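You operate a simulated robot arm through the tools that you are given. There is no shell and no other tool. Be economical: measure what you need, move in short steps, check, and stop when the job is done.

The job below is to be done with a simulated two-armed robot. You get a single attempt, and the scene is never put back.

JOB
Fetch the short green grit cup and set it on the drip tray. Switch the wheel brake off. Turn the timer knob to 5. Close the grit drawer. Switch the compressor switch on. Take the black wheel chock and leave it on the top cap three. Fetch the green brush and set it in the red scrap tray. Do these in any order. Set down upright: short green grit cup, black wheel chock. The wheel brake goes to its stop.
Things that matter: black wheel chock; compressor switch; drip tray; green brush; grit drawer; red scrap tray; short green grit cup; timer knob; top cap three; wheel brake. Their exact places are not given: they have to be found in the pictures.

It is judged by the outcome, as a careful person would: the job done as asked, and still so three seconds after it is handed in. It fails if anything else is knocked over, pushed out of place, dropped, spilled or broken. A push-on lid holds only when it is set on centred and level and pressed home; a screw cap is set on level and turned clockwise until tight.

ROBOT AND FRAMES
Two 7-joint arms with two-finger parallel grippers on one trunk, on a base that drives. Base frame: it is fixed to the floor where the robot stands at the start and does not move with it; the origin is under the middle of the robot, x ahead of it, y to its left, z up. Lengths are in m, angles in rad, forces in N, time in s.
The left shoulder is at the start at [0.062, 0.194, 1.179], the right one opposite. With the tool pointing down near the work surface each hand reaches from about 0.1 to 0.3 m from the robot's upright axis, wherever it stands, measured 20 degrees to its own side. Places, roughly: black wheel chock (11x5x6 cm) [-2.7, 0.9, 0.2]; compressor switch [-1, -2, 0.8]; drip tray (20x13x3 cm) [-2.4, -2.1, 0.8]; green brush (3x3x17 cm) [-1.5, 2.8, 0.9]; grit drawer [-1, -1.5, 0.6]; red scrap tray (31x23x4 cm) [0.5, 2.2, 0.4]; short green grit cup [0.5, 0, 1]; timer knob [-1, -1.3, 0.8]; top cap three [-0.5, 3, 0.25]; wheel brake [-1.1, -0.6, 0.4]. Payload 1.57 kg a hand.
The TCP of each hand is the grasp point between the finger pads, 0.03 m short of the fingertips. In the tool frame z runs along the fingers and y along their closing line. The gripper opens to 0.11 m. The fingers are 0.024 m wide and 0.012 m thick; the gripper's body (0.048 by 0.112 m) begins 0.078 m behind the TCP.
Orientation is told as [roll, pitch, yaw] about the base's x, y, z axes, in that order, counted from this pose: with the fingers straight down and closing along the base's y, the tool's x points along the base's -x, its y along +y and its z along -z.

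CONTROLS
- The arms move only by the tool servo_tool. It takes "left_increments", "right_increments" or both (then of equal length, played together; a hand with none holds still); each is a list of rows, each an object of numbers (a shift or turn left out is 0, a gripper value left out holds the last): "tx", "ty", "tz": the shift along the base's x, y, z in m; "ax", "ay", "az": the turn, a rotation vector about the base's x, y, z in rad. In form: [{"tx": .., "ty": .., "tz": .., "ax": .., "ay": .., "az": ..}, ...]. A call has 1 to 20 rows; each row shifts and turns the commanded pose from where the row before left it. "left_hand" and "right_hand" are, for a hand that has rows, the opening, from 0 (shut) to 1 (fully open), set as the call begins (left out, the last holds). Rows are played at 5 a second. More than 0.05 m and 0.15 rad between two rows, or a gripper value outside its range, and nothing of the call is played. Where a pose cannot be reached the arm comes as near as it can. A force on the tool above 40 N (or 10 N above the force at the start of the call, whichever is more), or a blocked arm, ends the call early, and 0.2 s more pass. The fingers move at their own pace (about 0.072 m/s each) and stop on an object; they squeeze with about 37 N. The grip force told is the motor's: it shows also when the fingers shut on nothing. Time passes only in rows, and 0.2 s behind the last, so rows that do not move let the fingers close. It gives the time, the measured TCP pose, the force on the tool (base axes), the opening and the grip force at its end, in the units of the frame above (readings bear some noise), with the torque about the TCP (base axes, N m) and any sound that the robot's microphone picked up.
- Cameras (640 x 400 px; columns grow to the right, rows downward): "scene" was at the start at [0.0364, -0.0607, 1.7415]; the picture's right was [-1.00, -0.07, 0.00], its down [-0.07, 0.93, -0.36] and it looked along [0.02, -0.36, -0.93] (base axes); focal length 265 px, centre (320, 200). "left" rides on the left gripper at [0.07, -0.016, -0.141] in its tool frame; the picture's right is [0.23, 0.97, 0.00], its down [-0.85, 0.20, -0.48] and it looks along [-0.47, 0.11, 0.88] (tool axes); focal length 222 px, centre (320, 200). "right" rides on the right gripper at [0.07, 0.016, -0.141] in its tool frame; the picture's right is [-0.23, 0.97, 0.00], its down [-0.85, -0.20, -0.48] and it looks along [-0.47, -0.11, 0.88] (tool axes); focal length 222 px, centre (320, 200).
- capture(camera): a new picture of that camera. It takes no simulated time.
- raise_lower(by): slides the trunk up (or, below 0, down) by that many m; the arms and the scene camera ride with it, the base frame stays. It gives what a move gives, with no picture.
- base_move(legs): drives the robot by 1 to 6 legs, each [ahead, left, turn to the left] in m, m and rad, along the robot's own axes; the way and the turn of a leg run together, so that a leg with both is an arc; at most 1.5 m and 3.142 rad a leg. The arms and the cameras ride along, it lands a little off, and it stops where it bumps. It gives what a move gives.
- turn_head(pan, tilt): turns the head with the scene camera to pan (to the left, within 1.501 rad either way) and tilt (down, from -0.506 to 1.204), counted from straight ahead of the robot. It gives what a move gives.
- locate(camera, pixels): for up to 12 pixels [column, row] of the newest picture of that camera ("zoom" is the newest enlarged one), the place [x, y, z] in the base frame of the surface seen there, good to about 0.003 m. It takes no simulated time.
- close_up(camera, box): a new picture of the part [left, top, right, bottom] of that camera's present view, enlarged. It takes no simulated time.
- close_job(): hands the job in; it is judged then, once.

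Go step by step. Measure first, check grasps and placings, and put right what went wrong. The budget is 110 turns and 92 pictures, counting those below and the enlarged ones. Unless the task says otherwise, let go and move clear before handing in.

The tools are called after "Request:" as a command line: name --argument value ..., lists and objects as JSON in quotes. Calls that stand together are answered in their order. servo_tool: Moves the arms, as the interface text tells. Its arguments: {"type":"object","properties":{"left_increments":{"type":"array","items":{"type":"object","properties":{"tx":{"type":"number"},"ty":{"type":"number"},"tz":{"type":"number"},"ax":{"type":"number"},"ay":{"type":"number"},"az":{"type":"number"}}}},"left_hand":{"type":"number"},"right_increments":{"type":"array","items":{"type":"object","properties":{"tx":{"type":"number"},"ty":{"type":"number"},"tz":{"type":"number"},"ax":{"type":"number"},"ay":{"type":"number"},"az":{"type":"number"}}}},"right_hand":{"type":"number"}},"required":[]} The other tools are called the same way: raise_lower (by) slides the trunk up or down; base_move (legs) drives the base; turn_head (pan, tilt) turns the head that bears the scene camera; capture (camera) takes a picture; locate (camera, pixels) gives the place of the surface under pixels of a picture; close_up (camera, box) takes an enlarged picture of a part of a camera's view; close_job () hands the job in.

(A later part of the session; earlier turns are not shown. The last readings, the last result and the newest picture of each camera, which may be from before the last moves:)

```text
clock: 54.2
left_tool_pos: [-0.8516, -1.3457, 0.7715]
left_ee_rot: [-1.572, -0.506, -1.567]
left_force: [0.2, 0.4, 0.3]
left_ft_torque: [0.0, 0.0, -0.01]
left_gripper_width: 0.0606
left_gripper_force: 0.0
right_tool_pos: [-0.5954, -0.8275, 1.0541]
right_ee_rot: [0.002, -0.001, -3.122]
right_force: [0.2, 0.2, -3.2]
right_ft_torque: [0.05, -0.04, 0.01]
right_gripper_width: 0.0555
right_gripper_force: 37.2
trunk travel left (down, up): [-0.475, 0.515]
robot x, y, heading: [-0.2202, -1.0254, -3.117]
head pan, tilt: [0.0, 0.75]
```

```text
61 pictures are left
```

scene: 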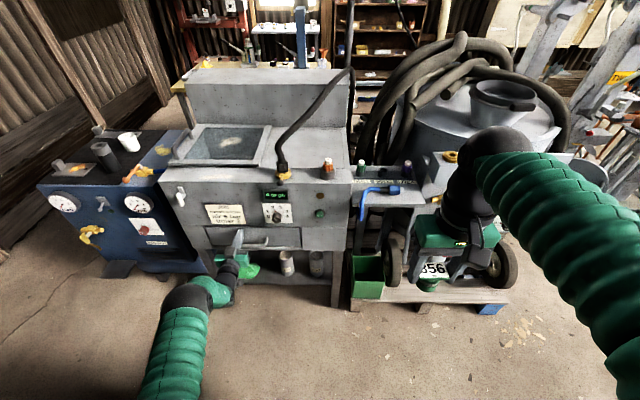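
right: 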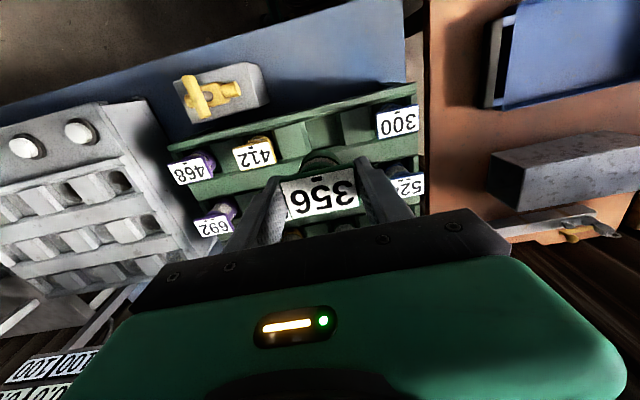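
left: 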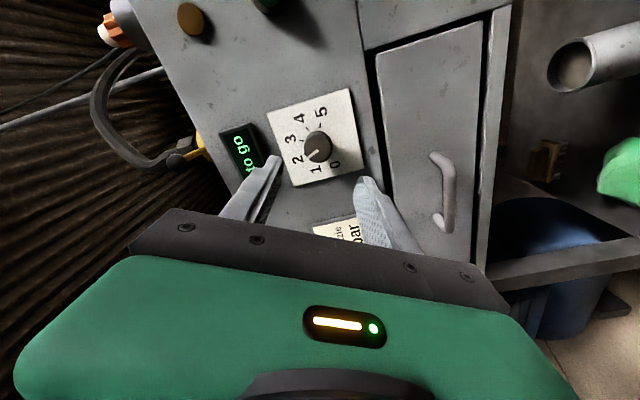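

Fingers straddle the knob direction. Advance to x −0.955.

Request:
servo_tool --left_increments '[{"tx": -0.03}, {"tx": -0.03}, {"tx": -0.025}]'

Request:
capture --camera "left"

Request:
close_up --camera "scene" --box '[200, 190, 280, 240]'

```text
clock: 55.0
left_tool_pos: [-0.9379, -1.3454, 0.7711]
left_ee_rot: [-1.571, -0.508, -1.566]
left_force: [-0.3, -0.4, 0.3]
left_ft_torque: [0.01, -0.01, -0.01]
left_gripper_width: 0.0605
left_gripper_force: 0.1
right_tool_pos: [-0.5962, -0.8271, 1.0547]
right_ee_rot: [0.001, -0.003, -3.122]
right_force: [0.0, -0.7, -2.7]
right_ft_torque: [0.03, -0.02, -0.01]
right_gripper_width: 0.0554
right_gripper_force: 37.0
trunk travel left (down, up): [-0.475, 0.515]
robot x, y, heading: [-0.2151, -1.0262, -3.119]
head pan, tilt: [0.0, 0.75]
```

```text
60 pictures are left
```

left: 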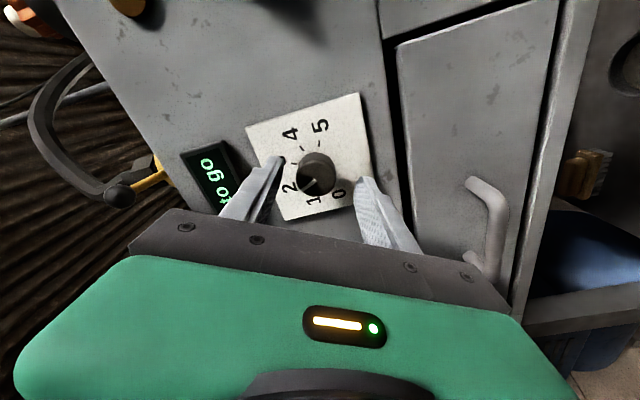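

```text
8.00 times, centred on (240, 215) of scene
```

zoom: 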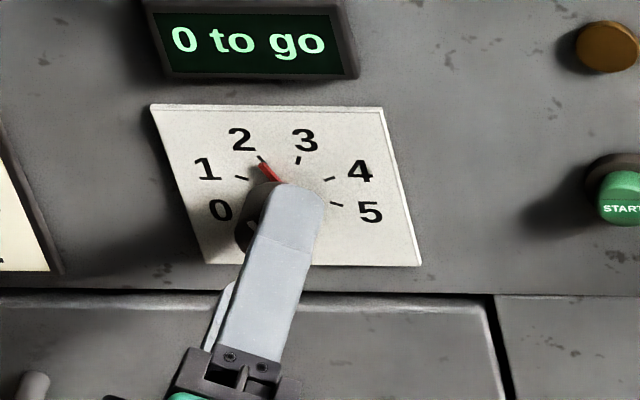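

Good; advance 15 mm more and grip.

Request:
servo_tool --left_increments '[{"tx": -0.015}]'

Request:
servo_tool --left_increments '[{}, {}, {}]' --left_hand 0

Request:
close_up --camera "scene" --box '[200, 190, 280, 240]'

```text
clock: 55.4
left_tool_pos: [-0.9518, -1.3458, 0.772]
left_ee_rot: [-1.572, -0.509, -1.567]
left_force: [-0.9, -0.2, 0.6]
left_ft_torque: [0.0, 0.0, 0.05]
left_gripper_width: 0.0603
left_gripper_force: 0.1
right_tool_pos: [-0.596, -0.8267, 1.0536]
right_ee_rot: [0.001, -0.002, -3.123]
right_force: [0.2, 0.1, -2.4]
right_ft_torque: [0.02, -0.05, -0.03]
right_gripper_width: 0.0556
right_gripper_force: 36.9
trunk travel left (down, up): [-0.475, 0.515]
robot x, y, heading: [-0.2156, -1.022, -3.117]
head pan, tilt: [0.0, 0.75]
```

```text
clock: 56.2
left_tool_pos: [-0.9522, -1.3439, 0.7747]
left_ee_rot: [-1.578, -0.51, -1.564]
left_force: [-3.5, 2.2, 8.2]
left_ft_torque: [0.05, -0.34, -0.21]
left_gripper_width: 0.0337
left_gripper_force: 41.4
right_tool_pos: [-0.5941, -0.8262, 1.0533]
right_ee_rot: [0.002, -0.004, -3.122]
right_force: [0.4, -0.2, -2.1]
right_ft_torque: [0.01, 0.03, 0.02]
right_gripper_width: 0.0556
right_gripper_force: 36.9
trunk travel left (down, up): [-0.475, 0.515]
robot x, y, heading: [-0.2155, -1.0252, -3.124]
head pan, tilt: [0.0, 0.75]
```

```text
8.00 times, centred on (240, 215) of scene
```

zoom: 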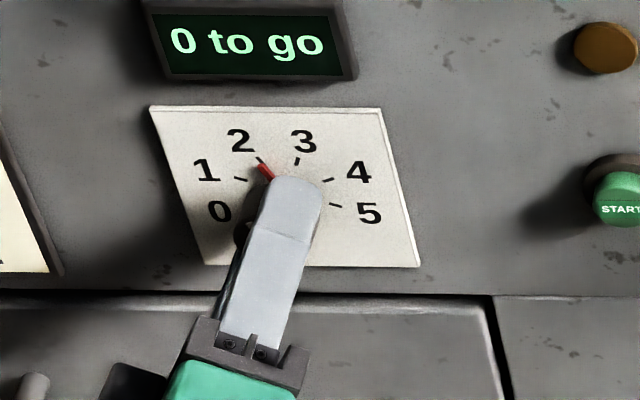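

Knob gripped (0.0337). Re-centre by 2–3 mm and rotate 120° clockwise.

Request:
servo_tool --left_increments '[{"ty": 0.002, "tz": 0.003}, {"ax": -0.14}, {"ax": -0.14}, {"ax": -0.14}, {"ax": -0.14}, {"ax": -0.14}, {"ax": -0.14}, {"ax": -0.14}, {"ax": -0.14}]'

Request:
close_up --camera "scene" --box '[200, 190, 280, 240]'

```text
clock: 58.2
left_tool_pos: [-0.9515, -1.3457, 0.775]
left_ee_rot: [1.498, -1.513, 1.625]
left_force: [5.4, 6.6, -8.9]
left_ft_torque: [-0.01, 0.7, 0.11]
left_gripper_width: 0.0339
left_gripper_force: 42.0
left hand out of reach, approached as far as the arm can: row 9
right_tool_pos: [-0.5954, -0.8249, 1.0522]
right_ee_rot: [0.003, -0.003, -3.124]
right_force: [0.0, 0.8, -2.3]
right_ft_torque: [-0.03, -0.04, 0.02]
right_gripper_width: 0.0555
right_gripper_force: 37.4
trunk travel left (down, up): [-0.475, 0.515]
robot x, y, heading: [-0.218, -1.0237, -3.122]
head pan, tilt: [0.0, 0.75]
```

```text
8.00 times, centred on (240, 215) of scene
```

zoom: 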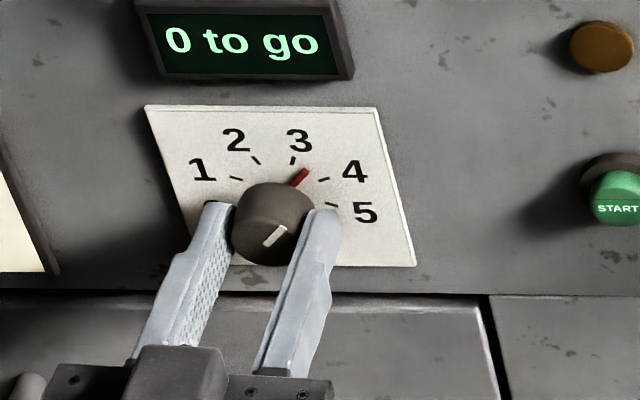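

Pointer is halfway between 3 and 4, wrist near its limit. Release, back off, rotate back, and regrip.

Request:
servo_tool --left_increments '[{}, {}, {"tx": 0.03}, {"tx": 0.02}]' --left_hand 0.55

Request:
servo_tool --left_increments '[{"ax": 0.14}, {"ax": 0.14}, {"ax": 0.14}, {"ax": 0.14}, {"ax": 0.14}, {"ax": 0.14}, {"ax": 0.14}, {"ax": 0.14}]'

Request:
close_up --camera "scene" --box '[200, 190, 280, 240]'

```text
clock: 59.2
left_tool_pos: [-0.9028, -1.3539, 0.7767]
left_ee_rot: [1.604, -1.517, 1.526]
left_force: [0.1, 0.4, 0.5]
left_ft_torque: [0.05, 0.0, 0.0]
left_gripper_width: 0.0605
left_gripper_force: 0.0
right_tool_pos: [-0.5949, -0.8261, 1.0542]
right_ee_rot: [0.002, -0.001, -3.123]
right_force: [-0.6, -0.7, -2.3]
right_ft_torque: [-0.01, -0.03, -0.02]
right_gripper_width: 0.0555
right_gripper_force: 36.7
trunk travel left (down, up): [-0.475, 0.515]
robot x, y, heading: [-0.2139, -1.0256, -3.127]
head pan, tilt: [0.0, 0.75]
```

```text
clock: 61.0
left_tool_pos: [-0.901, -1.3507, 0.7758]
left_ee_rot: [-1.572, -0.506, -1.569]
left_force: [-0.9, 0.9, 0.4]
left_ft_torque: [0.02, 0.01, 0.0]
left_gripper_width: 0.0605
left_gripper_force: 0.1
right_tool_pos: [-0.594, -0.8286, 1.0548]
right_ee_rot: [0.002, -0.002, -3.122]
right_force: [-0.2, 0.5, -1.8]
right_ft_torque: [0.01, -0.02, 0.01]
right_gripper_width: 0.0552
right_gripper_force: 36.5
trunk travel left (down, up): [-0.475, 0.515]
robot x, y, heading: [-0.2151, -1.0208, -3.121]
head pan, tilt: [0.0, 0.75]
```

```text
8.00 times, centred on (240, 215) of scene
```

zoom: 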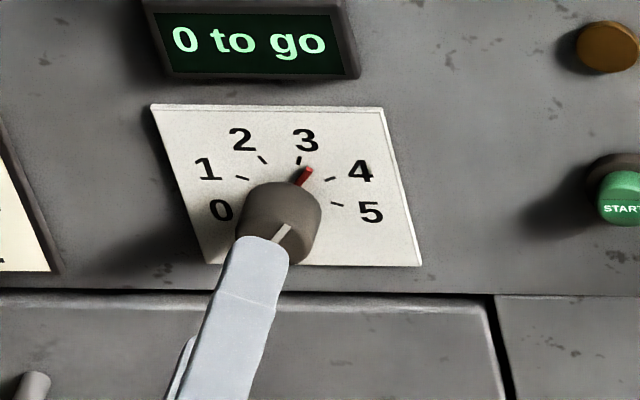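

Pointer is now about 10° past 3, so ~70° remain. Pre-rotate a bit more, re-approach, and grip.

Request:
servo_tool --left_increments '[{"ax": 0.14, "ty": 0.006}, {"ax": 0.14, "tz": -0.001}, {"tx": -0.025}, {"tx": -0.026}]'

Request:
servo_tool --left_increments '[{}, {}, {}]' --left_hand 0

Request:
servo_tool --left_increments '[{"ax": -0.13}, {"ax": -0.13}, {"ax": -0.13}, {"ax": -0.13}, {"ax": -0.13}, {"ax": -0.13}, {"ax": -0.13}, {"ax": -0.13}, {"ax": -0.1}]'

Request:
close_up --camera "scene" --box '[200, 190, 280, 240]'

```text
clock: 62.0
left_tool_pos: [-0.9541, -1.3453, 0.7754]
left_ee_rot: [-1.571, -0.228, -1.565]
left_force: [-1.2, 0.1, 0.1]
left_ft_torque: [-0.02, 0.01, -0.01]
left_gripper_width: 0.0607
left_gripper_force: 0.0
right_tool_pos: [-0.5938, -0.8269, 1.0527]
right_ee_rot: [0.003, -0.002, -3.122]
right_force: [-0.3, 0.6, -2.8]
right_ft_torque: [-0.02, -0.03, 0.01]
right_gripper_width: 0.0553
right_gripper_force: 36.8
trunk travel left (down, up): [-0.475, 0.515]
robot x, y, heading: [-0.2154, -1.0245, -3.123]
head pan, tilt: [0.0, 0.75]
```

```text
clock: 62.8
left_tool_pos: [-0.9538, -1.3467, 0.7746]
left_ee_rot: [-1.57, -0.23, -1.567]
left_force: [2.4, 0.5, -2.0]
left_ft_torque: [-0.01, 0.0, 0.17]
left_gripper_width: 0.0331
left_gripper_force: 40.5
right_tool_pos: [-0.5946, -0.828, 1.0533]
right_ee_rot: [0.001, -0.002, -3.122]
right_force: [0.3, -0.4, -2.4]
right_ft_torque: [0.02, -0.02, 0.02]
right_gripper_width: 0.0557
right_gripper_force: 37.0
trunk travel left (down, up): [-0.475, 0.515]
robot x, y, heading: [-0.2128, -1.0274, -3.119]
head pan, tilt: [0.0, 0.75]
```

```text
clock: 64.8
left_tool_pos: [-0.9542, -1.3449, 0.7759]
left_ee_rot: [-1.59, -1.371, -1.552]
left_force: [-2.2, -1.0, -0.1]
left_ft_torque: [0.0, -0.48, 0.35]
left_gripper_width: 0.0328
left_gripper_force: 40.9
right_tool_pos: [-0.5944, -0.8274, 1.054]
right_ee_rot: [-0.001, -0.002, -3.123]
right_force: [0.3, -0.4, -2.8]
right_ft_torque: [0.01, -0.03, 0.04]
right_gripper_width: 0.0555
right_gripper_force: 37.1
trunk travel left (down, up): [-0.475, 0.515]
robot x, y, heading: [-0.2153, -1.0258, -3.122]
head pan, tilt: [0.0, 0.75]
```

```text
8.00 times, centred on (240, 215) of scene
```

zoom: 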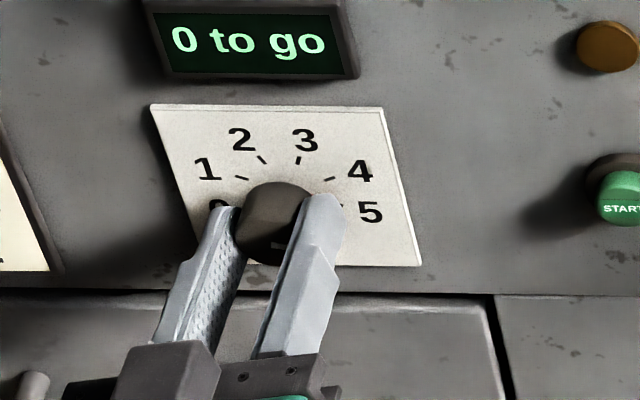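

Release and back off to read the pointer.

Request:
servo_tool --left_increments '[{}, {}, {"tx": 0.03}, {"tx": 0.03}, {"tx": 0.02, "tz": -0.02}, {"tx": 0.0, "tz": -0.04}]' --left_hand 0.55

Request:
close_up --camera "scene" --box '[216, 200, 260, 228]'

```text
clock: 66.2
left_tool_pos: [-0.8732, -1.3464, 0.7159]
left_ee_rot: [-1.589, -1.366, -1.553]
left_force: [-0.2, -0.8, 0.1]
left_ft_torque: [-0.01, -0.04, -0.03]
left_gripper_width: 0.0604
left_gripper_force: 0.0
right_tool_pos: [-0.5948, -0.8281, 1.0536]
right_ee_rot: [0.001, -0.002, -3.122]
right_force: [-0.4, 0.1, -2.5]
right_ft_torque: [0.02, -0.02, 0.01]
right_gripper_width: 0.0555
right_gripper_force: 36.9
trunk travel left (down, up): [-0.475, 0.515]
robot x, y, heading: [-0.2179, -1.0244, -3.124]
head pan, tilt: [0.0, 0.75]
```

```text
14.29 times, centred on (238, 214) of scene
```

zoom: 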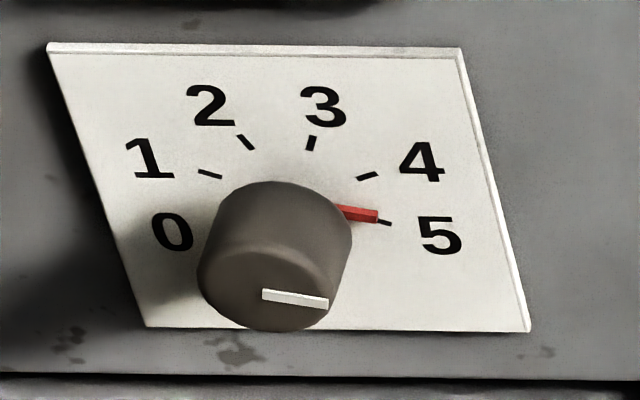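

Fitting the tick geometry puts the pointer at ≈100°, i.e. on 5. Next, back the hand off and shift the base left 0.65 m for the compressor switch.

Request:
servo_tool --left_increments '[{"tx": 0.03}, {"tx": 0.03}]' --left_hand 0

Request:
base_move --legs '[[0, 0.66, 0]]'

Request:
capture --camera "left"

Request:
close_up --camera "scene" --box '[190, 140, 350, 240]'

```text
clock: 66.8
left_tool_pos: [-0.8121, -1.3452, 0.7159]
left_ee_rot: [-1.593, -1.369, -1.547]
left_force: [0.4, -0.6, 0.7]
left_ft_torque: [-0.02, 0.0, 0.0]
left_gripper_width: 0.0001
left_gripper_force: 13.2
right_tool_pos: [-0.594, -0.8257, 1.0537]
right_ee_rot: [-0.001, -0.003, -3.123]
right_force: [-0.4, -0.8, -1.9]
right_ft_torque: [0.01, 0.0, -0.04]
right_gripper_width: 0.0557
right_gripper_force: 36.8
trunk travel left (down, up): [-0.475, 0.515]
robot x, y, heading: [-0.2133, -1.0248, -3.12]
head pan, tilt: [0.0, 0.75]
```

```text
clock: 70.4
left_tool_pos: [-0.7976, -2.0079, 0.7162]
left_ee_rot: [-1.59, -1.371, -1.547]
left_force: [0.7, -0.2, -0.4]
left_ft_torque: [0.05, 0.02, 0.01]
left_gripper_width: 0.0
left_gripper_force: 21.7
right_tool_pos: [-0.5816, -1.4878, 1.0534]
right_ee_rot: [0.003, -0.005, -3.117]
right_force: [0.9, -0.2, -3.3]
right_ft_torque: [-0.05, 0.02, -0.03]
right_gripper_width: 0.0554
right_gripper_force: 37.1
trunk travel left (down, up): [-0.475, 0.515]
robot x, y, heading: [-0.2016, -1.6855, -3.116]
head pan, tilt: [0.0, 0.75]
```

```text
53 pictures are left
```

left: 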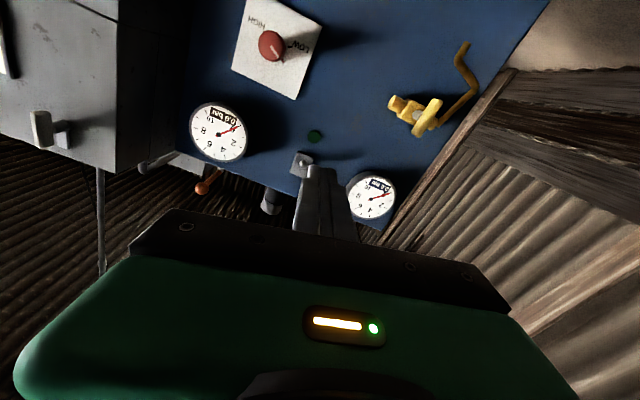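

```text
4.00 times, centred on (270, 190) of scene
```

zoom: 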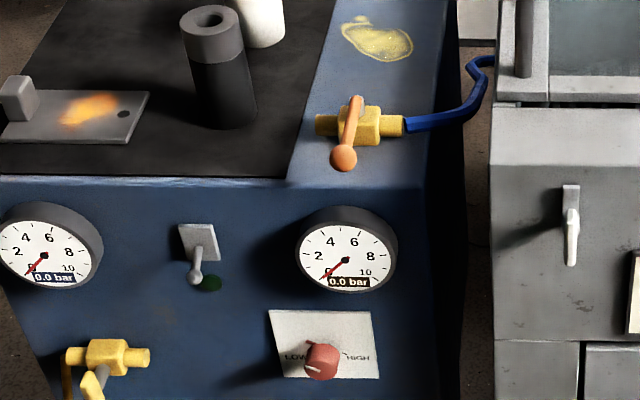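

Lever is down, lamp dark. Measure the lever tip.

Request:
locate --camera "zoom" --pixels '[[194, 280], [196, 262], [205, 235], [188, 230], [208, 284], [197, 250], [170, 300], [30, 270]]'

Request:
close_up --camera "scene" --box '[225, 190, 257, 216]'

```text
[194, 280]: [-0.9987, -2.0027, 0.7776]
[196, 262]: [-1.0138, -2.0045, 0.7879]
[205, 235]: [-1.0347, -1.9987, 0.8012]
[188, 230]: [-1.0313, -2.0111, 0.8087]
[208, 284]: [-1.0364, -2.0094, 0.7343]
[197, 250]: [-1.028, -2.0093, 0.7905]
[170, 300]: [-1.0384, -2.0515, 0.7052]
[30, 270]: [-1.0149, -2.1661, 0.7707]
```

```text
15.38 times, centred on (241, 203) of scene
```

zoom: 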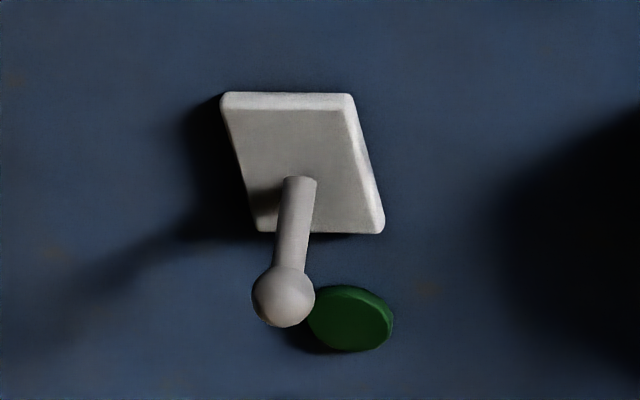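

Ball tip at (-1.00,-2.005,0.774). I'll bring closed fingertips under it and sweep up.

Request:
servo_tool --left_increments '[{"tx": -0.04, "tz": 0.012}, {"tx": -0.04, "tz": 0.012}, {"tx": -0.04, "ty": 0.002}, {"tx": -0.035}, {"tx": -0.025}]'

Request:
servo_tool --left_increments '[{"tz": 0.015}, {"tz": 0.015}, {"tz": 0.015}, {"tz": 0.015}, {"tz": 0.015}, {"tz": 0.015}]'

Request:
close_up --camera "scene" --box '[200, 160, 280, 220]'

```text
clock: 71.6
left_tool_pos: [-0.9774, -2.0075, 0.7408]
left_ee_rot: [-1.593, -1.368, -1.544]
left_force: [-0.2, 0.2, 0.3]
left_ft_torque: [0.02, 0.0, -0.02]
left_gripper_width: 0.0
left_gripper_force: 21.6
right_tool_pos: [-0.5812, -1.4906, 1.0549]
right_ee_rot: [0.001, -0.004, -3.116]
right_force: [0.0, -0.4, -2.6]
right_ft_torque: [0.03, -0.04, 0.02]
right_gripper_width: 0.0557
right_gripper_force: 37.3
trunk travel left (down, up): [-0.475, 0.515]
robot x, y, heading: [-0.2045, -1.6897, -3.115]
head pan, tilt: [0.0, 0.75]
```

```text
clock: 72.8
left_tool_pos: [-0.9707, -2.0085, 0.787]
left_ee_rot: [-1.387, -1.36, -1.749]
left_force: [-2.0, -3.4, -21.4]
left_ft_torque: [0.02, -0.75, 0.05]
left_gripper_width: 0.0003
left_gripper_force: 21.3
right_tool_pos: [-0.58, -1.4919, 1.0546]
right_ee_rot: [-0.003, -0.003, -3.116]
right_force: [0.9, -0.4, -1.5]
right_ft_torque: [-0.01, -0.04, 0.02]
right_gripper_width: 0.0555
right_gripper_force: 36.7
trunk travel left (down, up): [-0.475, 0.515]
robot x, y, heading: [-0.2011, -1.6873, -3.114]
head pan, tilt: [0.0, 0.75]
stopped in row 5 (left hand): the force on the tool passed its limit at 46 N (the readings are from after the stop); the commanded pose is now the measured one
```

```text
6.67 times, centred on (240, 190) of scene
```

zoom: 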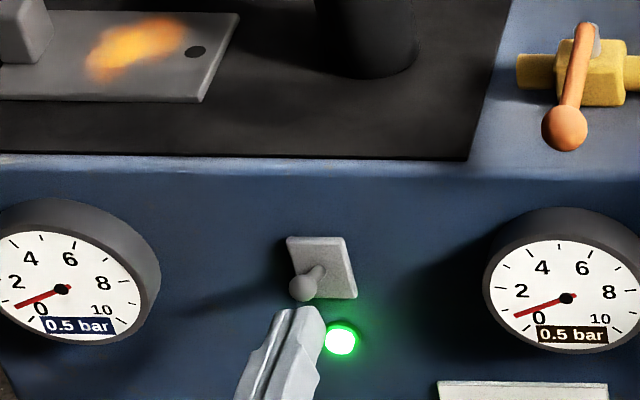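

Lamp is green and the gauges read 0.5 bar: compressor on. Retract; then look over toward the yellow table route with the trunk raised.

Request:
servo_tool --left_increments '[{"tz": -0.015}, {"tx": 0.04}, {"tx": 0.04}, {"tx": 0.04}, {"tx": 0.04}]'

Request:
raise_lower --by 0.45

Request:
turn_head --pan 0.1 --tilt 0.5

Request:
capture --camera "scene"

Request:
locate --camera "scene" --pixels '[[150, 250], [60, 200], [100, 150], [250, 135], [380, 130], [240, 150], [350, 165], [330, 190], [420, 135], [300, 160], [170, 200], [440, 140]]'

```text
clock: 74.0
left_tool_pos: [-0.8103, -2.0058, 0.7826]
left_ee_rot: [-1.471, -1.364, -1.667]
left_force: [0.4, 0.5, -0.1]
left_ft_torque: [0.0, -0.02, -0.01]
left_gripper_width: 0.0
left_gripper_force: 21.3
right_tool_pos: [-0.5774, -1.4896, 1.0546]
right_ee_rot: [0.001, -0.007, -3.12]
right_force: [0.2, 0.0, -2.8]
right_ft_torque: [-0.02, 0.01, 0.02]
right_gripper_width: 0.0554
right_gripper_force: 37.0
trunk travel left (down, up): [-0.475, 0.515]
robot x, y, heading: [-0.1991, -1.6866, -3.119]
head pan, tilt: [0.0, 0.75]
```

```text
refused: 0.45 is not a number from -0.4 to 0.4
```

```text
clock: 74.8
left_tool_pos: [-0.8107, -2.0057, 0.7799]
left_ee_rot: [-1.461, -1.363, -1.674]
left_force: [0.3, 0.5, 0.0]
left_ft_torque: [0.02, 0.01, -0.04]
left_gripper_width: 0.0
left_gripper_force: 21.6
right_tool_pos: [-0.5777, -1.4891, 1.0544]
right_ee_rot: [0.001, -0.004, -3.118]
right_force: [0.5, -0.3, -2.3]
right_ft_torque: [0.01, -0.02, 0.01]
right_gripper_width: 0.0554
right_gripper_force: 36.7
trunk travel left (down, up): [-0.475, 0.515]
robot x, y, heading: [-0.2006, -1.6847, -3.12]
head pan, tilt: [0.099, 0.499]
```

```text
49 pictures are left
```

scene: 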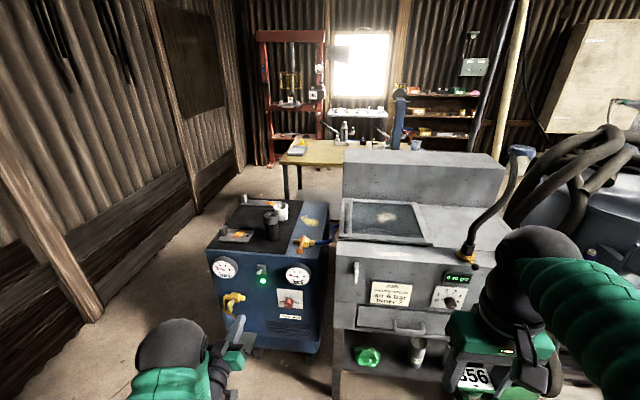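

```text
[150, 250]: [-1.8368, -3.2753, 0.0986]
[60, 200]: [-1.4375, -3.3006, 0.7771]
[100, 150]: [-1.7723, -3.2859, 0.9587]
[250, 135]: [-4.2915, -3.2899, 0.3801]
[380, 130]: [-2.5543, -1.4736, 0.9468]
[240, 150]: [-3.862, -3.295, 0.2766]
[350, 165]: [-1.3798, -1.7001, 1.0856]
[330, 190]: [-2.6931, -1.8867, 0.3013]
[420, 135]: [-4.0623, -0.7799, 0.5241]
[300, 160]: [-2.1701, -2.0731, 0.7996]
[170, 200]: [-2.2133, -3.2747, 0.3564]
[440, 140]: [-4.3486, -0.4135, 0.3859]
```

Wall at y −3.28 leaves about 1 m beside the compressor for reaching the yellow table. First the wheel brake: shift right to the cart and look.

Request:
base_move --legs '[[-0.08, 0, 0], [0, -1.2, 0]]'

Request:
turn_head --pan 0.1 --tilt 0.85

Request:
capture --camera "scene"

```text
clock: 81.5
left_tool_pos: [-0.7607, -0.8062, 0.78]
left_ee_rot: [-1.463, -1.362, -1.668]
left_force: [-0.3, 0.5, -0.4]
left_ft_torque: [0.0, -0.01, -0.03]
left_gripper_width: 0.0
left_gripper_force: 21.1
right_tool_pos: [-0.5304, -0.2917, 1.0561]
right_ee_rot: [-0.001, -0.004, -3.111]
right_force: [0.8, -0.6, -2.7]
right_ft_torque: [-0.02, 0.01, -0.04]
right_gripper_width: 0.0556
right_gripper_force: 36.7
trunk travel left (down, up): [-0.475, 0.515]
robot x, y, heading: [-0.1531, -0.4851, -3.114]
head pan, tilt: [0.099, 0.499]
```

```text
clock: 82.3
left_tool_pos: [-0.759, -0.8069, 0.7812]
left_ee_rot: [-1.466, -1.365, -1.666]
left_force: [0.2, 0.1, 0.1]
left_ft_torque: [-0.01, -0.03, -0.01]
left_gripper_width: 0.0
left_gripper_force: 21.3
right_tool_pos: [-0.5296, -0.2894, 1.0555]
right_ee_rot: [-0.001, -0.008, -3.114]
right_force: [0.6, 0.5, -1.8]
right_ft_torque: [0.03, -0.01, 0.0]
right_gripper_width: 0.0554
right_gripper_force: 37.6
trunk travel left (down, up): [-0.475, 0.515]
robot x, y, heading: [-0.1529, -0.4856, -3.108]
head pan, tilt: [0.099, 0.85]
```

```text
48 pictures are left
```

scene: 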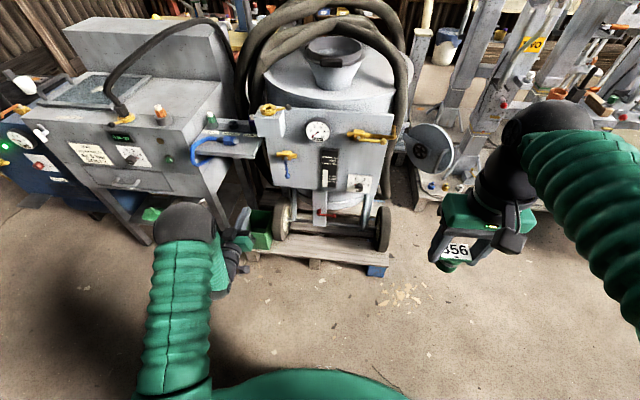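

The red lever at (320,212) between the wheels looks like the brake; enlarge it.

Request:
close_up --camera "scene" --box '[250, 130, 410, 270]'

Request:
close_up --camera "scene" --box '[300, 195, 350, 235]'

Request:
locate --camera "zoom" --pixels '[[240, 210], [290, 255], [260, 220], [330, 255], [380, 235], [150, 160]]'

```text
2.86 times, centred on (330, 200) of scene
```

zoom: 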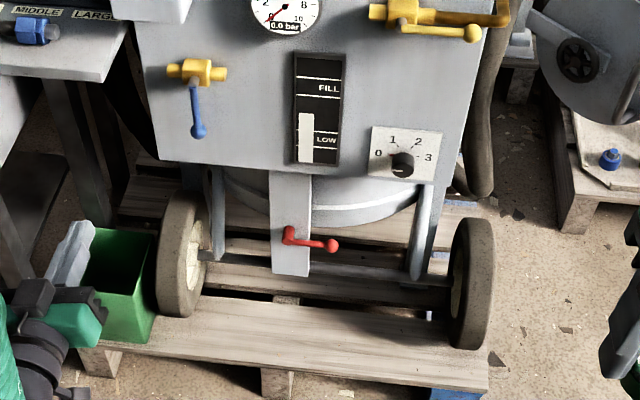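

```text
10.00 times, centred on (325, 215) of scene
```

zoom: 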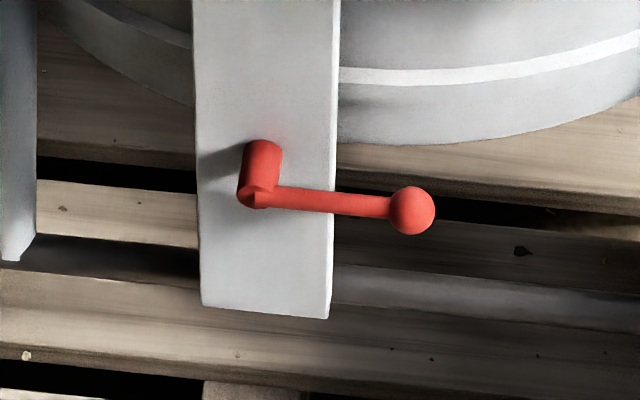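

```text
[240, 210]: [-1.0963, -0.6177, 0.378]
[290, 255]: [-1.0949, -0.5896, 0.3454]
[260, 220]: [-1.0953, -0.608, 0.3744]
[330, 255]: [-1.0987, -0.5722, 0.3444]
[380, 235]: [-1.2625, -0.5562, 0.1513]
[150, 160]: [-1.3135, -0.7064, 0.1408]
```

Red lever pivots near (y −0.607, z 0.38), its handle pointing right (+y). Locate the ball, then shift right and lower the trunk.

Request:
locate --camera "zoom" --pixels '[[412, 208], [350, 202], [300, 197], [255, 195], [265, 160], [222, 200], [300, 300]]'

Request:
base_move --legs '[[0, -0.24, 0]]'

Request:
raise_lower --by -0.4

Request:
capture --camera "left"

```text
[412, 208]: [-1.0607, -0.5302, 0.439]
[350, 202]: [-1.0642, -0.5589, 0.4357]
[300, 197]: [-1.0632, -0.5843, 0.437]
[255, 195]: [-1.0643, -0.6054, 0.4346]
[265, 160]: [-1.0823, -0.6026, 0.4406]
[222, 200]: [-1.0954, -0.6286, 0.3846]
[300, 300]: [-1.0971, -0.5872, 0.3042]
```

```text
clock: 84.1
left_tool_pos: [-0.7672, -0.5726, 0.7778]
left_ee_rot: [-1.47, -1.358, -1.66]
left_force: [0.6, -0.5, 0.2]
left_ft_torque: [0.03, 0.01, -0.11]
left_gripper_width: 0.0001
left_gripper_force: 22.1
right_tool_pos: [-0.5361, -0.0593, 1.0577]
right_ee_rot: [-0.007, -0.006, -3.109]
right_force: [0.6, -1.8, -2.6]
right_ft_torque: [0.07, 0.01, 0.05]
right_gripper_width: 0.0556
right_gripper_force: 36.8
trunk travel left (down, up): [-0.475, 0.515]
robot x, y, heading: [-0.1608, -0.2419, -3.108]
head pan, tilt: [0.099, 0.85]
```

```text
clock: 87.9
left_tool_pos: [-0.7668, -0.5675, 0.3818]
left_ee_rot: [-1.471, -1.366, -1.659]
left_force: [0.1, -0.3, -0.5]
left_ft_torque: [-0.01, 0.01, -0.02]
left_gripper_width: 0.0
left_gripper_force: 21.4
right_tool_pos: [-0.536, -0.0493, 0.656]
right_ee_rot: [0.002, -0.01, -3.109]
right_force: [-0.2, 0.8, -3.2]
right_ft_torque: [0.01, -0.06, -0.02]
right_gripper_width: 0.0554
right_gripper_force: 37.1
trunk travel left (down, up): [-0.075, 0.915]
robot x, y, heading: [-0.1597, -0.2411, -3.11]
head pan, tilt: [0.099, 0.85]
```

```text
45 pictures are left
```

left: 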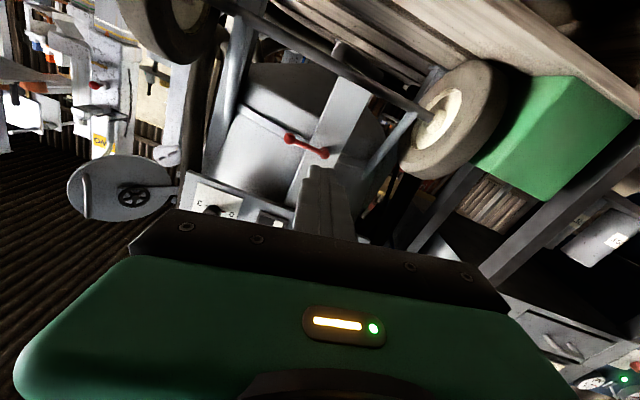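

Handle plane is x≈−1.064, pivot (−0.606, 0.437), ball at y −0.530. Raise the left hand above the handle and drive 0.15 m ahead.

Request:
servo_tool --left_increments '[{"tz": 0.03}, {"tz": 0.03}, {"tz": 0.03, "ty": 0.02}]'

Request:
base_move --legs '[[0.16, 0, 0]]'

Request:
capture --camera "left"

```text
clock: 88.7
left_tool_pos: [-0.7653, -0.546, 0.4722]
left_ee_rot: [-1.47, -1.367, -1.663]
left_force: [0.6, 0.2, -0.4]
left_ft_torque: [0.0, 0.02, 0.02]
left_gripper_width: 0.0
left_gripper_force: 20.4
right_tool_pos: [-0.5358, -0.0498, 0.6556]
right_ee_rot: [0.001, -0.008, -3.11]
right_force: [0.2, 0.4, -1.9]
right_ft_torque: [0.03, 0.03, 0.0]
right_gripper_width: 0.0556
right_gripper_force: 36.5
trunk travel left (down, up): [-0.075, 0.915]
robot x, y, heading: [-0.1578, -0.2473, -3.111]
head pan, tilt: [0.099, 0.85]
```

```text
clock: 90.2
left_tool_pos: [-0.9247, -0.5527, 0.4727]
left_ee_rot: [-1.471, -1.366, -1.659]
left_force: [1.0, -0.1, -0.7]
left_ft_torque: [-0.01, 0.03, -0.01]
left_gripper_width: 0.0
left_gripper_force: 21.7
right_tool_pos: [-0.6957, -0.0548, 0.6547]
right_ee_rot: [0.002, -0.01, -3.11]
right_force: [0.3, 0.6, -1.7]
right_ft_torque: [0.01, 0.0, -0.01]
right_gripper_width: 0.0557
right_gripper_force: 37.1
trunk travel left (down, up): [-0.075, 0.915]
robot x, y, heading: [-0.3192, -0.2471, -3.111]
head pan, tilt: [0.099, 0.85]
```

```text
44 pictures are left
```

left: 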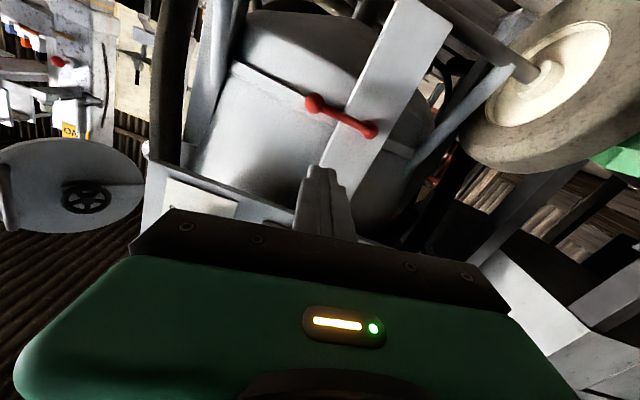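

Fingers are above the handle. Advance over it and try pressing down.

Request:
servo_tool --left_increments '[{"tx": -0.04, "ty": 0.004}, {"tx": -0.04, "ty": 0.004}, {"tx": -0.038, "ty": 0.002}]'

Request:
servo_tool --left_increments '[{"tz": -0.012}, {"tz": -0.012}, {"tz": -0.012}, {"tz": -0.012}, {"tz": -0.012}]'

Request:
capture --camera "left"

```text
clock: 91.0
left_tool_pos: [-1.0424, -0.5418, 0.4729]
left_ee_rot: [-1.476, -1.367, -1.658]
left_force: [-0.4, -0.1, 0.4]
left_ft_torque: [0.0, -0.05, -0.01]
left_gripper_width: 0.0
left_gripper_force: 20.8
right_tool_pos: [-0.6946, -0.0542, 0.6566]
right_ee_rot: [0.003, -0.009, -3.11]
right_force: [-0.9, -0.1, -2.3]
right_ft_torque: [0.02, 0.0, 0.01]
right_gripper_width: 0.0557
right_gripper_force: 36.9
trunk travel left (down, up): [-0.075, 0.915]
robot x, y, heading: [-0.3213, -0.2504, -3.107]
head pan, tilt: [0.099, 0.85]
```

```text
clock: 91.9
left_tool_pos: [-1.0461, -0.5419, 0.4498]
left_ee_rot: [-1.668, -1.371, -1.465]
left_force: [8.7, 1.3, 18.1]
left_ft_torque: [0.22, 0.33, -0.13]
left_gripper_width: 0.0
left_gripper_force: 21.4
right_tool_pos: [-0.6914, -0.0539, 0.6566]
right_ee_rot: [0.001, -0.011, -3.109]
right_force: [0.7, -0.3, -1.7]
right_ft_torque: [-0.01, 0.02, -0.02]
right_gripper_width: 0.0556
right_gripper_force: 37.6
trunk travel left (down, up): [-0.075, 0.915]
robot x, y, heading: [-0.3219, -0.2507, -3.115]
head pan, tilt: [0.099, 0.85]
stopped in row 4 (left hand): the force on the tool passed its limit at 46 N (the readings are from after the stop); the commanded pose is now the measured one
```

```text
43 pictures are left
```

left: 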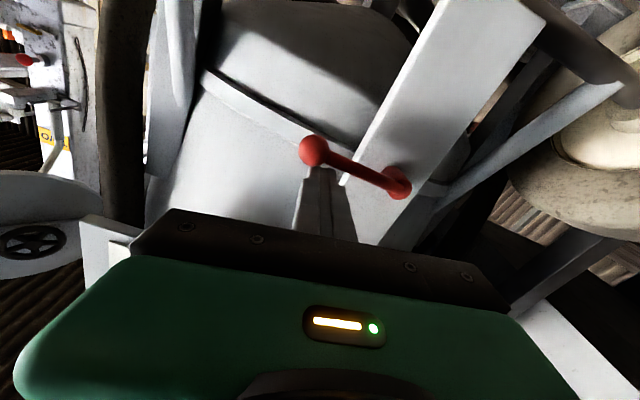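

Downward is blocked by its stop, so off is the other way (up). Withdraw, go below the handle, and sweep it up along its arc.

Request:
servo_tool --left_increments '[{"tz": 0.015}, {"tx": 0.035}, {"tx": 0.035}, {"tz": -0.03, "ty": -0.008}, {"tz": -0.03}, {"tx": -0.035}, {"tx": -0.035}]'

Request:
servo_tool --left_increments '[{"tz": 0.012}, {"ty": 0.0033, "tz": 0.0152}, {"ty": -0.0008, "tz": 0.0155}, {"ty": -0.0048, "tz": 0.0148}, {"ty": -0.0084, "tz": 0.013}, {"ty": -0.0115, "tz": 0.0104}, {"ty": -0.0138, "tz": 0.0071}, {"ty": -0.015, "tz": 0.003}]'

Request:
capture --camera "left"

```text
clock: 93.5
left_tool_pos: [-1.045, -0.551, 0.3971]
left_ee_rot: [-1.604, -1.369, -1.529]
left_force: [0.9, 0.0, -0.6]
left_ft_torque: [0.01, -0.01, 0.01]
left_gripper_width: 0.0001
left_gripper_force: 21.6
right_tool_pos: [-0.6946, -0.0551, 0.6563]
right_ee_rot: [0.001, -0.011, -3.109]
right_force: [-0.1, -0.1, -2.1]
right_ft_torque: [0.02, 0.0, -0.01]
right_gripper_width: 0.0555
right_gripper_force: 37.0
trunk travel left (down, up): [-0.075, 0.915]
robot x, y, heading: [-0.319, -0.2489, -3.112]
head pan, tilt: [0.099, 0.85]
```

```text
clock: 95.3
left_tool_pos: [-1.0443, -0.5868, 0.4873]
left_ee_rot: [-1.577, -1.367, -1.575]
left_force: [2.3, 4.2, 0.9]
left_ft_torque: [-0.06, 0.06, -0.09]
left_gripper_width: 0.0
left_gripper_force: 20.7
right_tool_pos: [-0.6921, -0.0539, 0.6568]
right_ee_rot: [0.001, -0.01, -3.111]
right_force: [-0.2, -0.9, -2.7]
right_ft_torque: [0.03, -0.05, 0.0]
right_gripper_width: 0.0555
right_gripper_force: 36.9
trunk travel left (down, up): [-0.075, 0.915]
robot x, y, heading: [-0.3174, -0.2422, -3.116]
head pan, tilt: [0.099, 0.85]
stopped in row 8 (left hand): the force on the tool passed its limit at 43 N (the readings are from after the stop); the commanded pose is now the measured one
```

```text
42 pictures are left
```

left: 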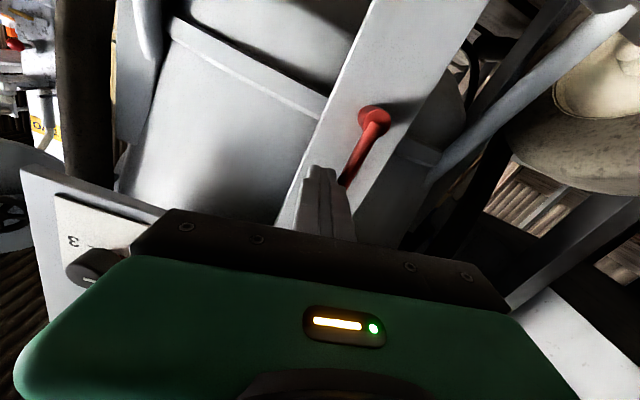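

Lever is upright in line with its plate, stopped by 43 N. Withdraw straight back and verify.

Request:
servo_tool --left_increments '[{"ty": 0.004}, {"tx": 0.04}, {"tx": 0.04}, {"tx": 0.04}]'

Request:
base_move --legs '[[-0.16, 0, 0]]'

Request:
raise_lower --by 0.4

Request:
close_up --camera "scene" --box '[200, 120, 360, 240]'

```text
clock: 96.3
left_tool_pos: [-0.925, -0.585, 0.4868]
left_ee_rot: [-1.577, -1.367, -1.574]
left_force: [-0.2, -0.2, 0.0]
left_ft_torque: [-0.03, 0.02, 0.02]
left_gripper_width: 0.0
left_gripper_force: 21.0
right_tool_pos: [-0.6931, -0.0535, 0.6561]
right_ee_rot: [0.001, -0.01, -3.111]
right_force: [-0.4, 0.0, -2.2]
right_ft_torque: [0.02, -0.02, 0.03]
right_gripper_width: 0.0554
right_gripper_force: 37.7
trunk travel left (down, up): [-0.075, 0.915]
robot x, y, heading: [-0.3171, -0.245, -3.111]
head pan, tilt: [0.099, 0.85]
```

```text
clock: 97.7
left_tool_pos: [-0.7651, -0.581, 0.4871]
left_ee_rot: [-1.575, -1.367, -1.575]
left_force: [0.4, 0.0, -0.1]
left_ft_torque: [0.02, -0.02, -0.01]
left_gripper_width: 0.0
left_gripper_force: 21.2
right_tool_pos: [-0.5327, -0.0487, 0.6576]
right_ee_rot: [0.002, -0.009, -3.111]
right_force: [-0.3, -0.1, -2.2]
right_ft_torque: [0.0, -0.01, -0.02]
right_gripper_width: 0.0556
right_gripper_force: 36.8
trunk travel left (down, up): [-0.075, 0.915]
robot x, y, heading: [-0.1601, -0.2428, -3.111]
head pan, tilt: [0.099, 0.85]
```

```text
clock: 101.6
left_tool_pos: [-0.7644, -0.5823, 0.886]
left_ee_rot: [-1.575, -1.367, -1.573]
left_force: [0.2, -0.2, -0.2]
left_ft_torque: [-0.01, 0.01, 0.02]
left_gripper_width: 0.0001
left_gripper_force: 21.2
right_tool_pos: [-0.5332, -0.0503, 1.0564]
right_ee_rot: [0.002, -0.009, -3.11]
right_force: [0.1, -0.3, -2.3]
right_ft_torque: [-0.01, 0.0, -0.01]
right_gripper_width: 0.0556
right_gripper_force: 37.1
trunk travel left (down, up): [-0.475, 0.515]
robot x, y, heading: [-0.1556, -0.244, -3.113]
head pan, tilt: [0.099, 0.85]
```

```text
3.33 times, centred on (280, 180) of scene
```

zoom: 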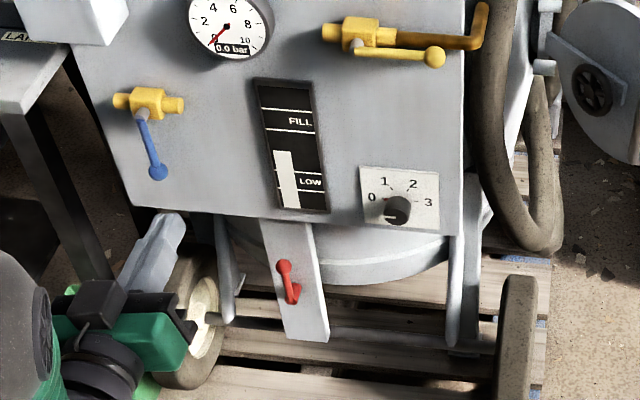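

Brake lever is up at its stop. Now raise the trunk, point the left tool down again, and drive round the compressor to the yellow table.

Request:
raise_lower --by 0.35

Request:
servo_tool --left_increments '[{"ay": -0.14, "tx": 0.02}, {"ay": -0.14, "tx": 0.02}, {"ay": -0.14, "tx": 0.02}, {"ay": -0.14, "tx": 0.02}, {"ay": -0.14, "tx": 0.02}, {"ay": -0.14, "tx": 0.02}, {"ay": -0.14, "tx": 0.02}, {"ay": -0.14, "tx": 0.02}, {"ay": -0.14, "tx": 0.02}, {"ay": -0.14, "tx": 0.02}, {"ay": -0.14}]'

Request:
base_move --legs '[[0, 1.25, 0], [0, 1.23, 0], [1.2, 0, 0], [1.05, 0, 0], [0, 0, -1.57]]'

Request:
turn_head --pan 0 --tilt 0.8

Request:
capture --camera "scene"

```text
clock: 105.0
left_tool_pos: [-0.7644, -0.5823, 1.2378]
left_ee_rot: [-1.575, -1.366, -1.571]
left_force: [0.1, -0.1, -0.2]
left_ft_torque: [-0.01, 0.0, 0.01]
left_gripper_width: 0.0
left_gripper_force: 21.3
right_tool_pos: [-0.5339, -0.0507, 1.4072]
right_ee_rot: [0.001, -0.01, -3.11]
right_force: [1.1, 0.5, -1.5]
right_ft_torque: [-0.03, -0.06, 0.04]
right_gripper_width: 0.0555
right_gripper_force: 37.0
trunk travel left (down, up): [-0.825, 0.165]
robot x, y, heading: [-0.1592, -0.2467, -3.11]
head pan, tilt: [0.099, 0.85]
```

```text
clock: 107.4
left_tool_pos: [-0.5666, -0.5838, 1.2358]
left_ee_rot: [-0.014, -0.028, -2.937]
left_force: [-0.3, -0.6, 0.5]
left_ft_torque: [0.04, -0.01, -0.01]
left_gripper_width: 0.0002
left_gripper_force: 21.0
right_tool_pos: [-0.5342, -0.0492, 1.4052]
right_ee_rot: [0.0, -0.008, -3.112]
right_force: [-0.3, 0.1, -2.4]
right_ft_torque: [0.01, -0.03, -0.02]
right_gripper_width: 0.0553
right_gripper_force: 36.8
trunk travel left (down, up): [-0.825, 0.165]
robot x, y, heading: [-0.158, -0.2452, -3.111]
head pan, tilt: [0.099, 0.85]
```

```text
clock: 134.0
left_tool_pos: [-2.6685, -2.3399, 1.2371]
left_ee_rot: [-0.014, -0.029, 1.749]
left_force: [-1.3, 0.3, -0.2]
left_ft_torque: [-0.02, -0.02, -0.01]
left_gripper_width: 0.0
left_gripper_force: 21.5
right_tool_pos: [-2.1377, -2.3855, 1.4075]
right_ee_rot: [0.003, -0.012, 1.576]
right_force: [-0.9, 0.6, -2.4]
right_ft_torque: [-0.01, 0.03, 0.01]
right_gripper_width: 0.0558
right_gripper_force: 36.5
trunk travel left (down, up): [-0.825, 0.165]
robot x, y, heading: [-2.3422, -2.7592, 1.576]
head pan, tilt: [0.099, 0.85]
```

```text
clock: 134.7
left_tool_pos: [-2.6688, -2.3405, 1.2381]
left_ee_rot: [-0.015, -0.032, 1.749]
left_force: [0.8, -0.4, -0.6]
left_ft_torque: [-0.02, 0.01, 0.02]
left_gripper_width: 0.0
left_gripper_force: 21.0
right_tool_pos: [-2.1357, -2.3868, 1.4072]
right_ee_rot: [0.002, -0.012, 1.577]
right_force: [0.2, 0.6, -2.4]
right_ft_torque: [-0.03, 0.02, 0.03]
right_gripper_width: 0.0555
right_gripper_force: 36.9
trunk travel left (down, up): [-0.825, 0.165]
robot x, y, heading: [-2.343, -2.7591, 1.571]
head pan, tilt: [0.0, 0.799]
```

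```text
40 pictures are left
```

scene: 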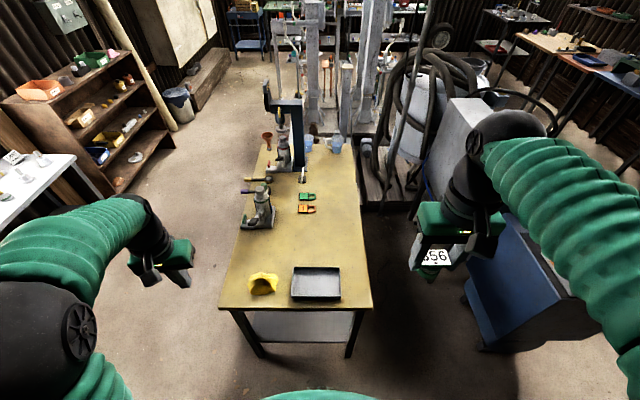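

The black tray at (315,283) on the yellow table is the drip tray; measure it.

Request:
locate --camera "scene" --pixels '[[315, 284], [294, 269], [339, 269], [292, 298], [340, 298], [262, 284], [330, 306], [222, 305], [370, 305], [300, 200]]'

Request:
close_up --camera "scene" --box '[240, 250, 360, 310]'

```text
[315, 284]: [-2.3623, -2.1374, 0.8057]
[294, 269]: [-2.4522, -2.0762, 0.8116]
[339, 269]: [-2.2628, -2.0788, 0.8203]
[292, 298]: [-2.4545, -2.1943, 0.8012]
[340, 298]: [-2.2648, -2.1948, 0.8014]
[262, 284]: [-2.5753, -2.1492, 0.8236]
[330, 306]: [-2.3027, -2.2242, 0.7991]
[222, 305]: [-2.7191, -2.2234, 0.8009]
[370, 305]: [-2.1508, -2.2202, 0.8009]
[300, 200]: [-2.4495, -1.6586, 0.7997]
```

```text
5.33 times, centred on (300, 280) of scene
```

zoom: 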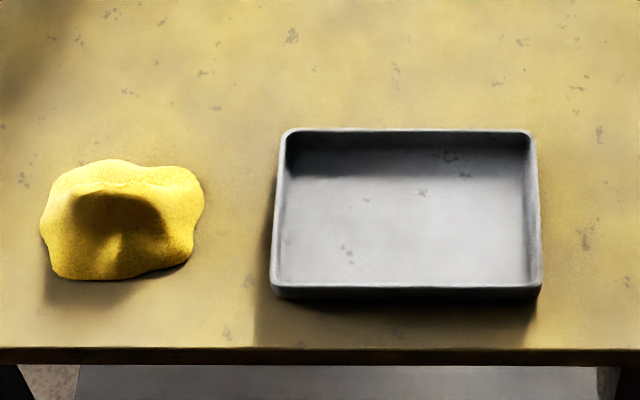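

Tray centre is (−2.358, −2.137), floor z≈0.806. Check how far the cup extends below the plate.

Request:
close_up --camera "scene" --box '[405, 230, 475, 290]'

Request:
locate --camera "zoom" --pixels '[[230, 300], [240, 330], [240, 345], [250, 360], [250, 375], [290, 250]]'

Request:
base_move --legs '[[0.12, 0, 0]]'

```text
6.67 times, centred on (440, 260) of scene
```

zoom: 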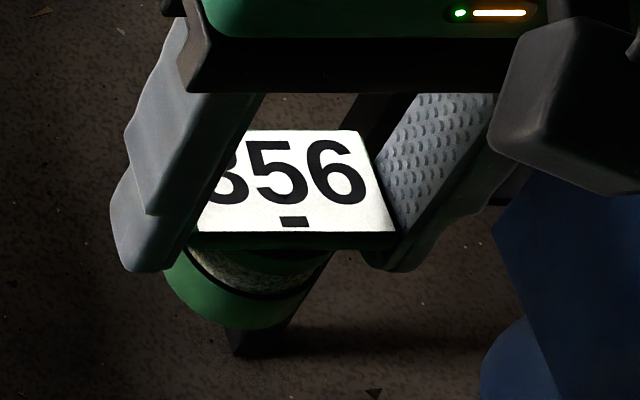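

```text
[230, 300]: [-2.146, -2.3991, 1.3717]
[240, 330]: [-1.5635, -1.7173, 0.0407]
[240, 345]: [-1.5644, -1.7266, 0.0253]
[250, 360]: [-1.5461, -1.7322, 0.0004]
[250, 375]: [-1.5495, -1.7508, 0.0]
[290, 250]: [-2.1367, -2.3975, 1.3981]
```

```text
clock: 135.9
left_tool_pos: [-2.6698, -2.2275, 1.2399]
left_ee_rot: [-0.014, -0.037, 1.748]
left_force: [-0.3, -0.6, -0.7]
left_ft_torque: [0.01, 0.0, -0.01]
left_gripper_width: 0.0
left_gripper_force: 21.3
right_tool_pos: [-2.1388, -2.2754, 1.4099]
right_ee_rot: [0.001, -0.018, 1.576]
right_force: [-0.1, 0.2, -2.6]
right_ft_torque: [0.04, -0.01, -0.03]
right_gripper_width: 0.0552
right_gripper_force: 37.1
trunk travel left (down, up): [-0.825, 0.165]
robot x, y, heading: [-2.3418, -2.6352, 1.573]
head pan, tilt: [0.0, 0.799]
```

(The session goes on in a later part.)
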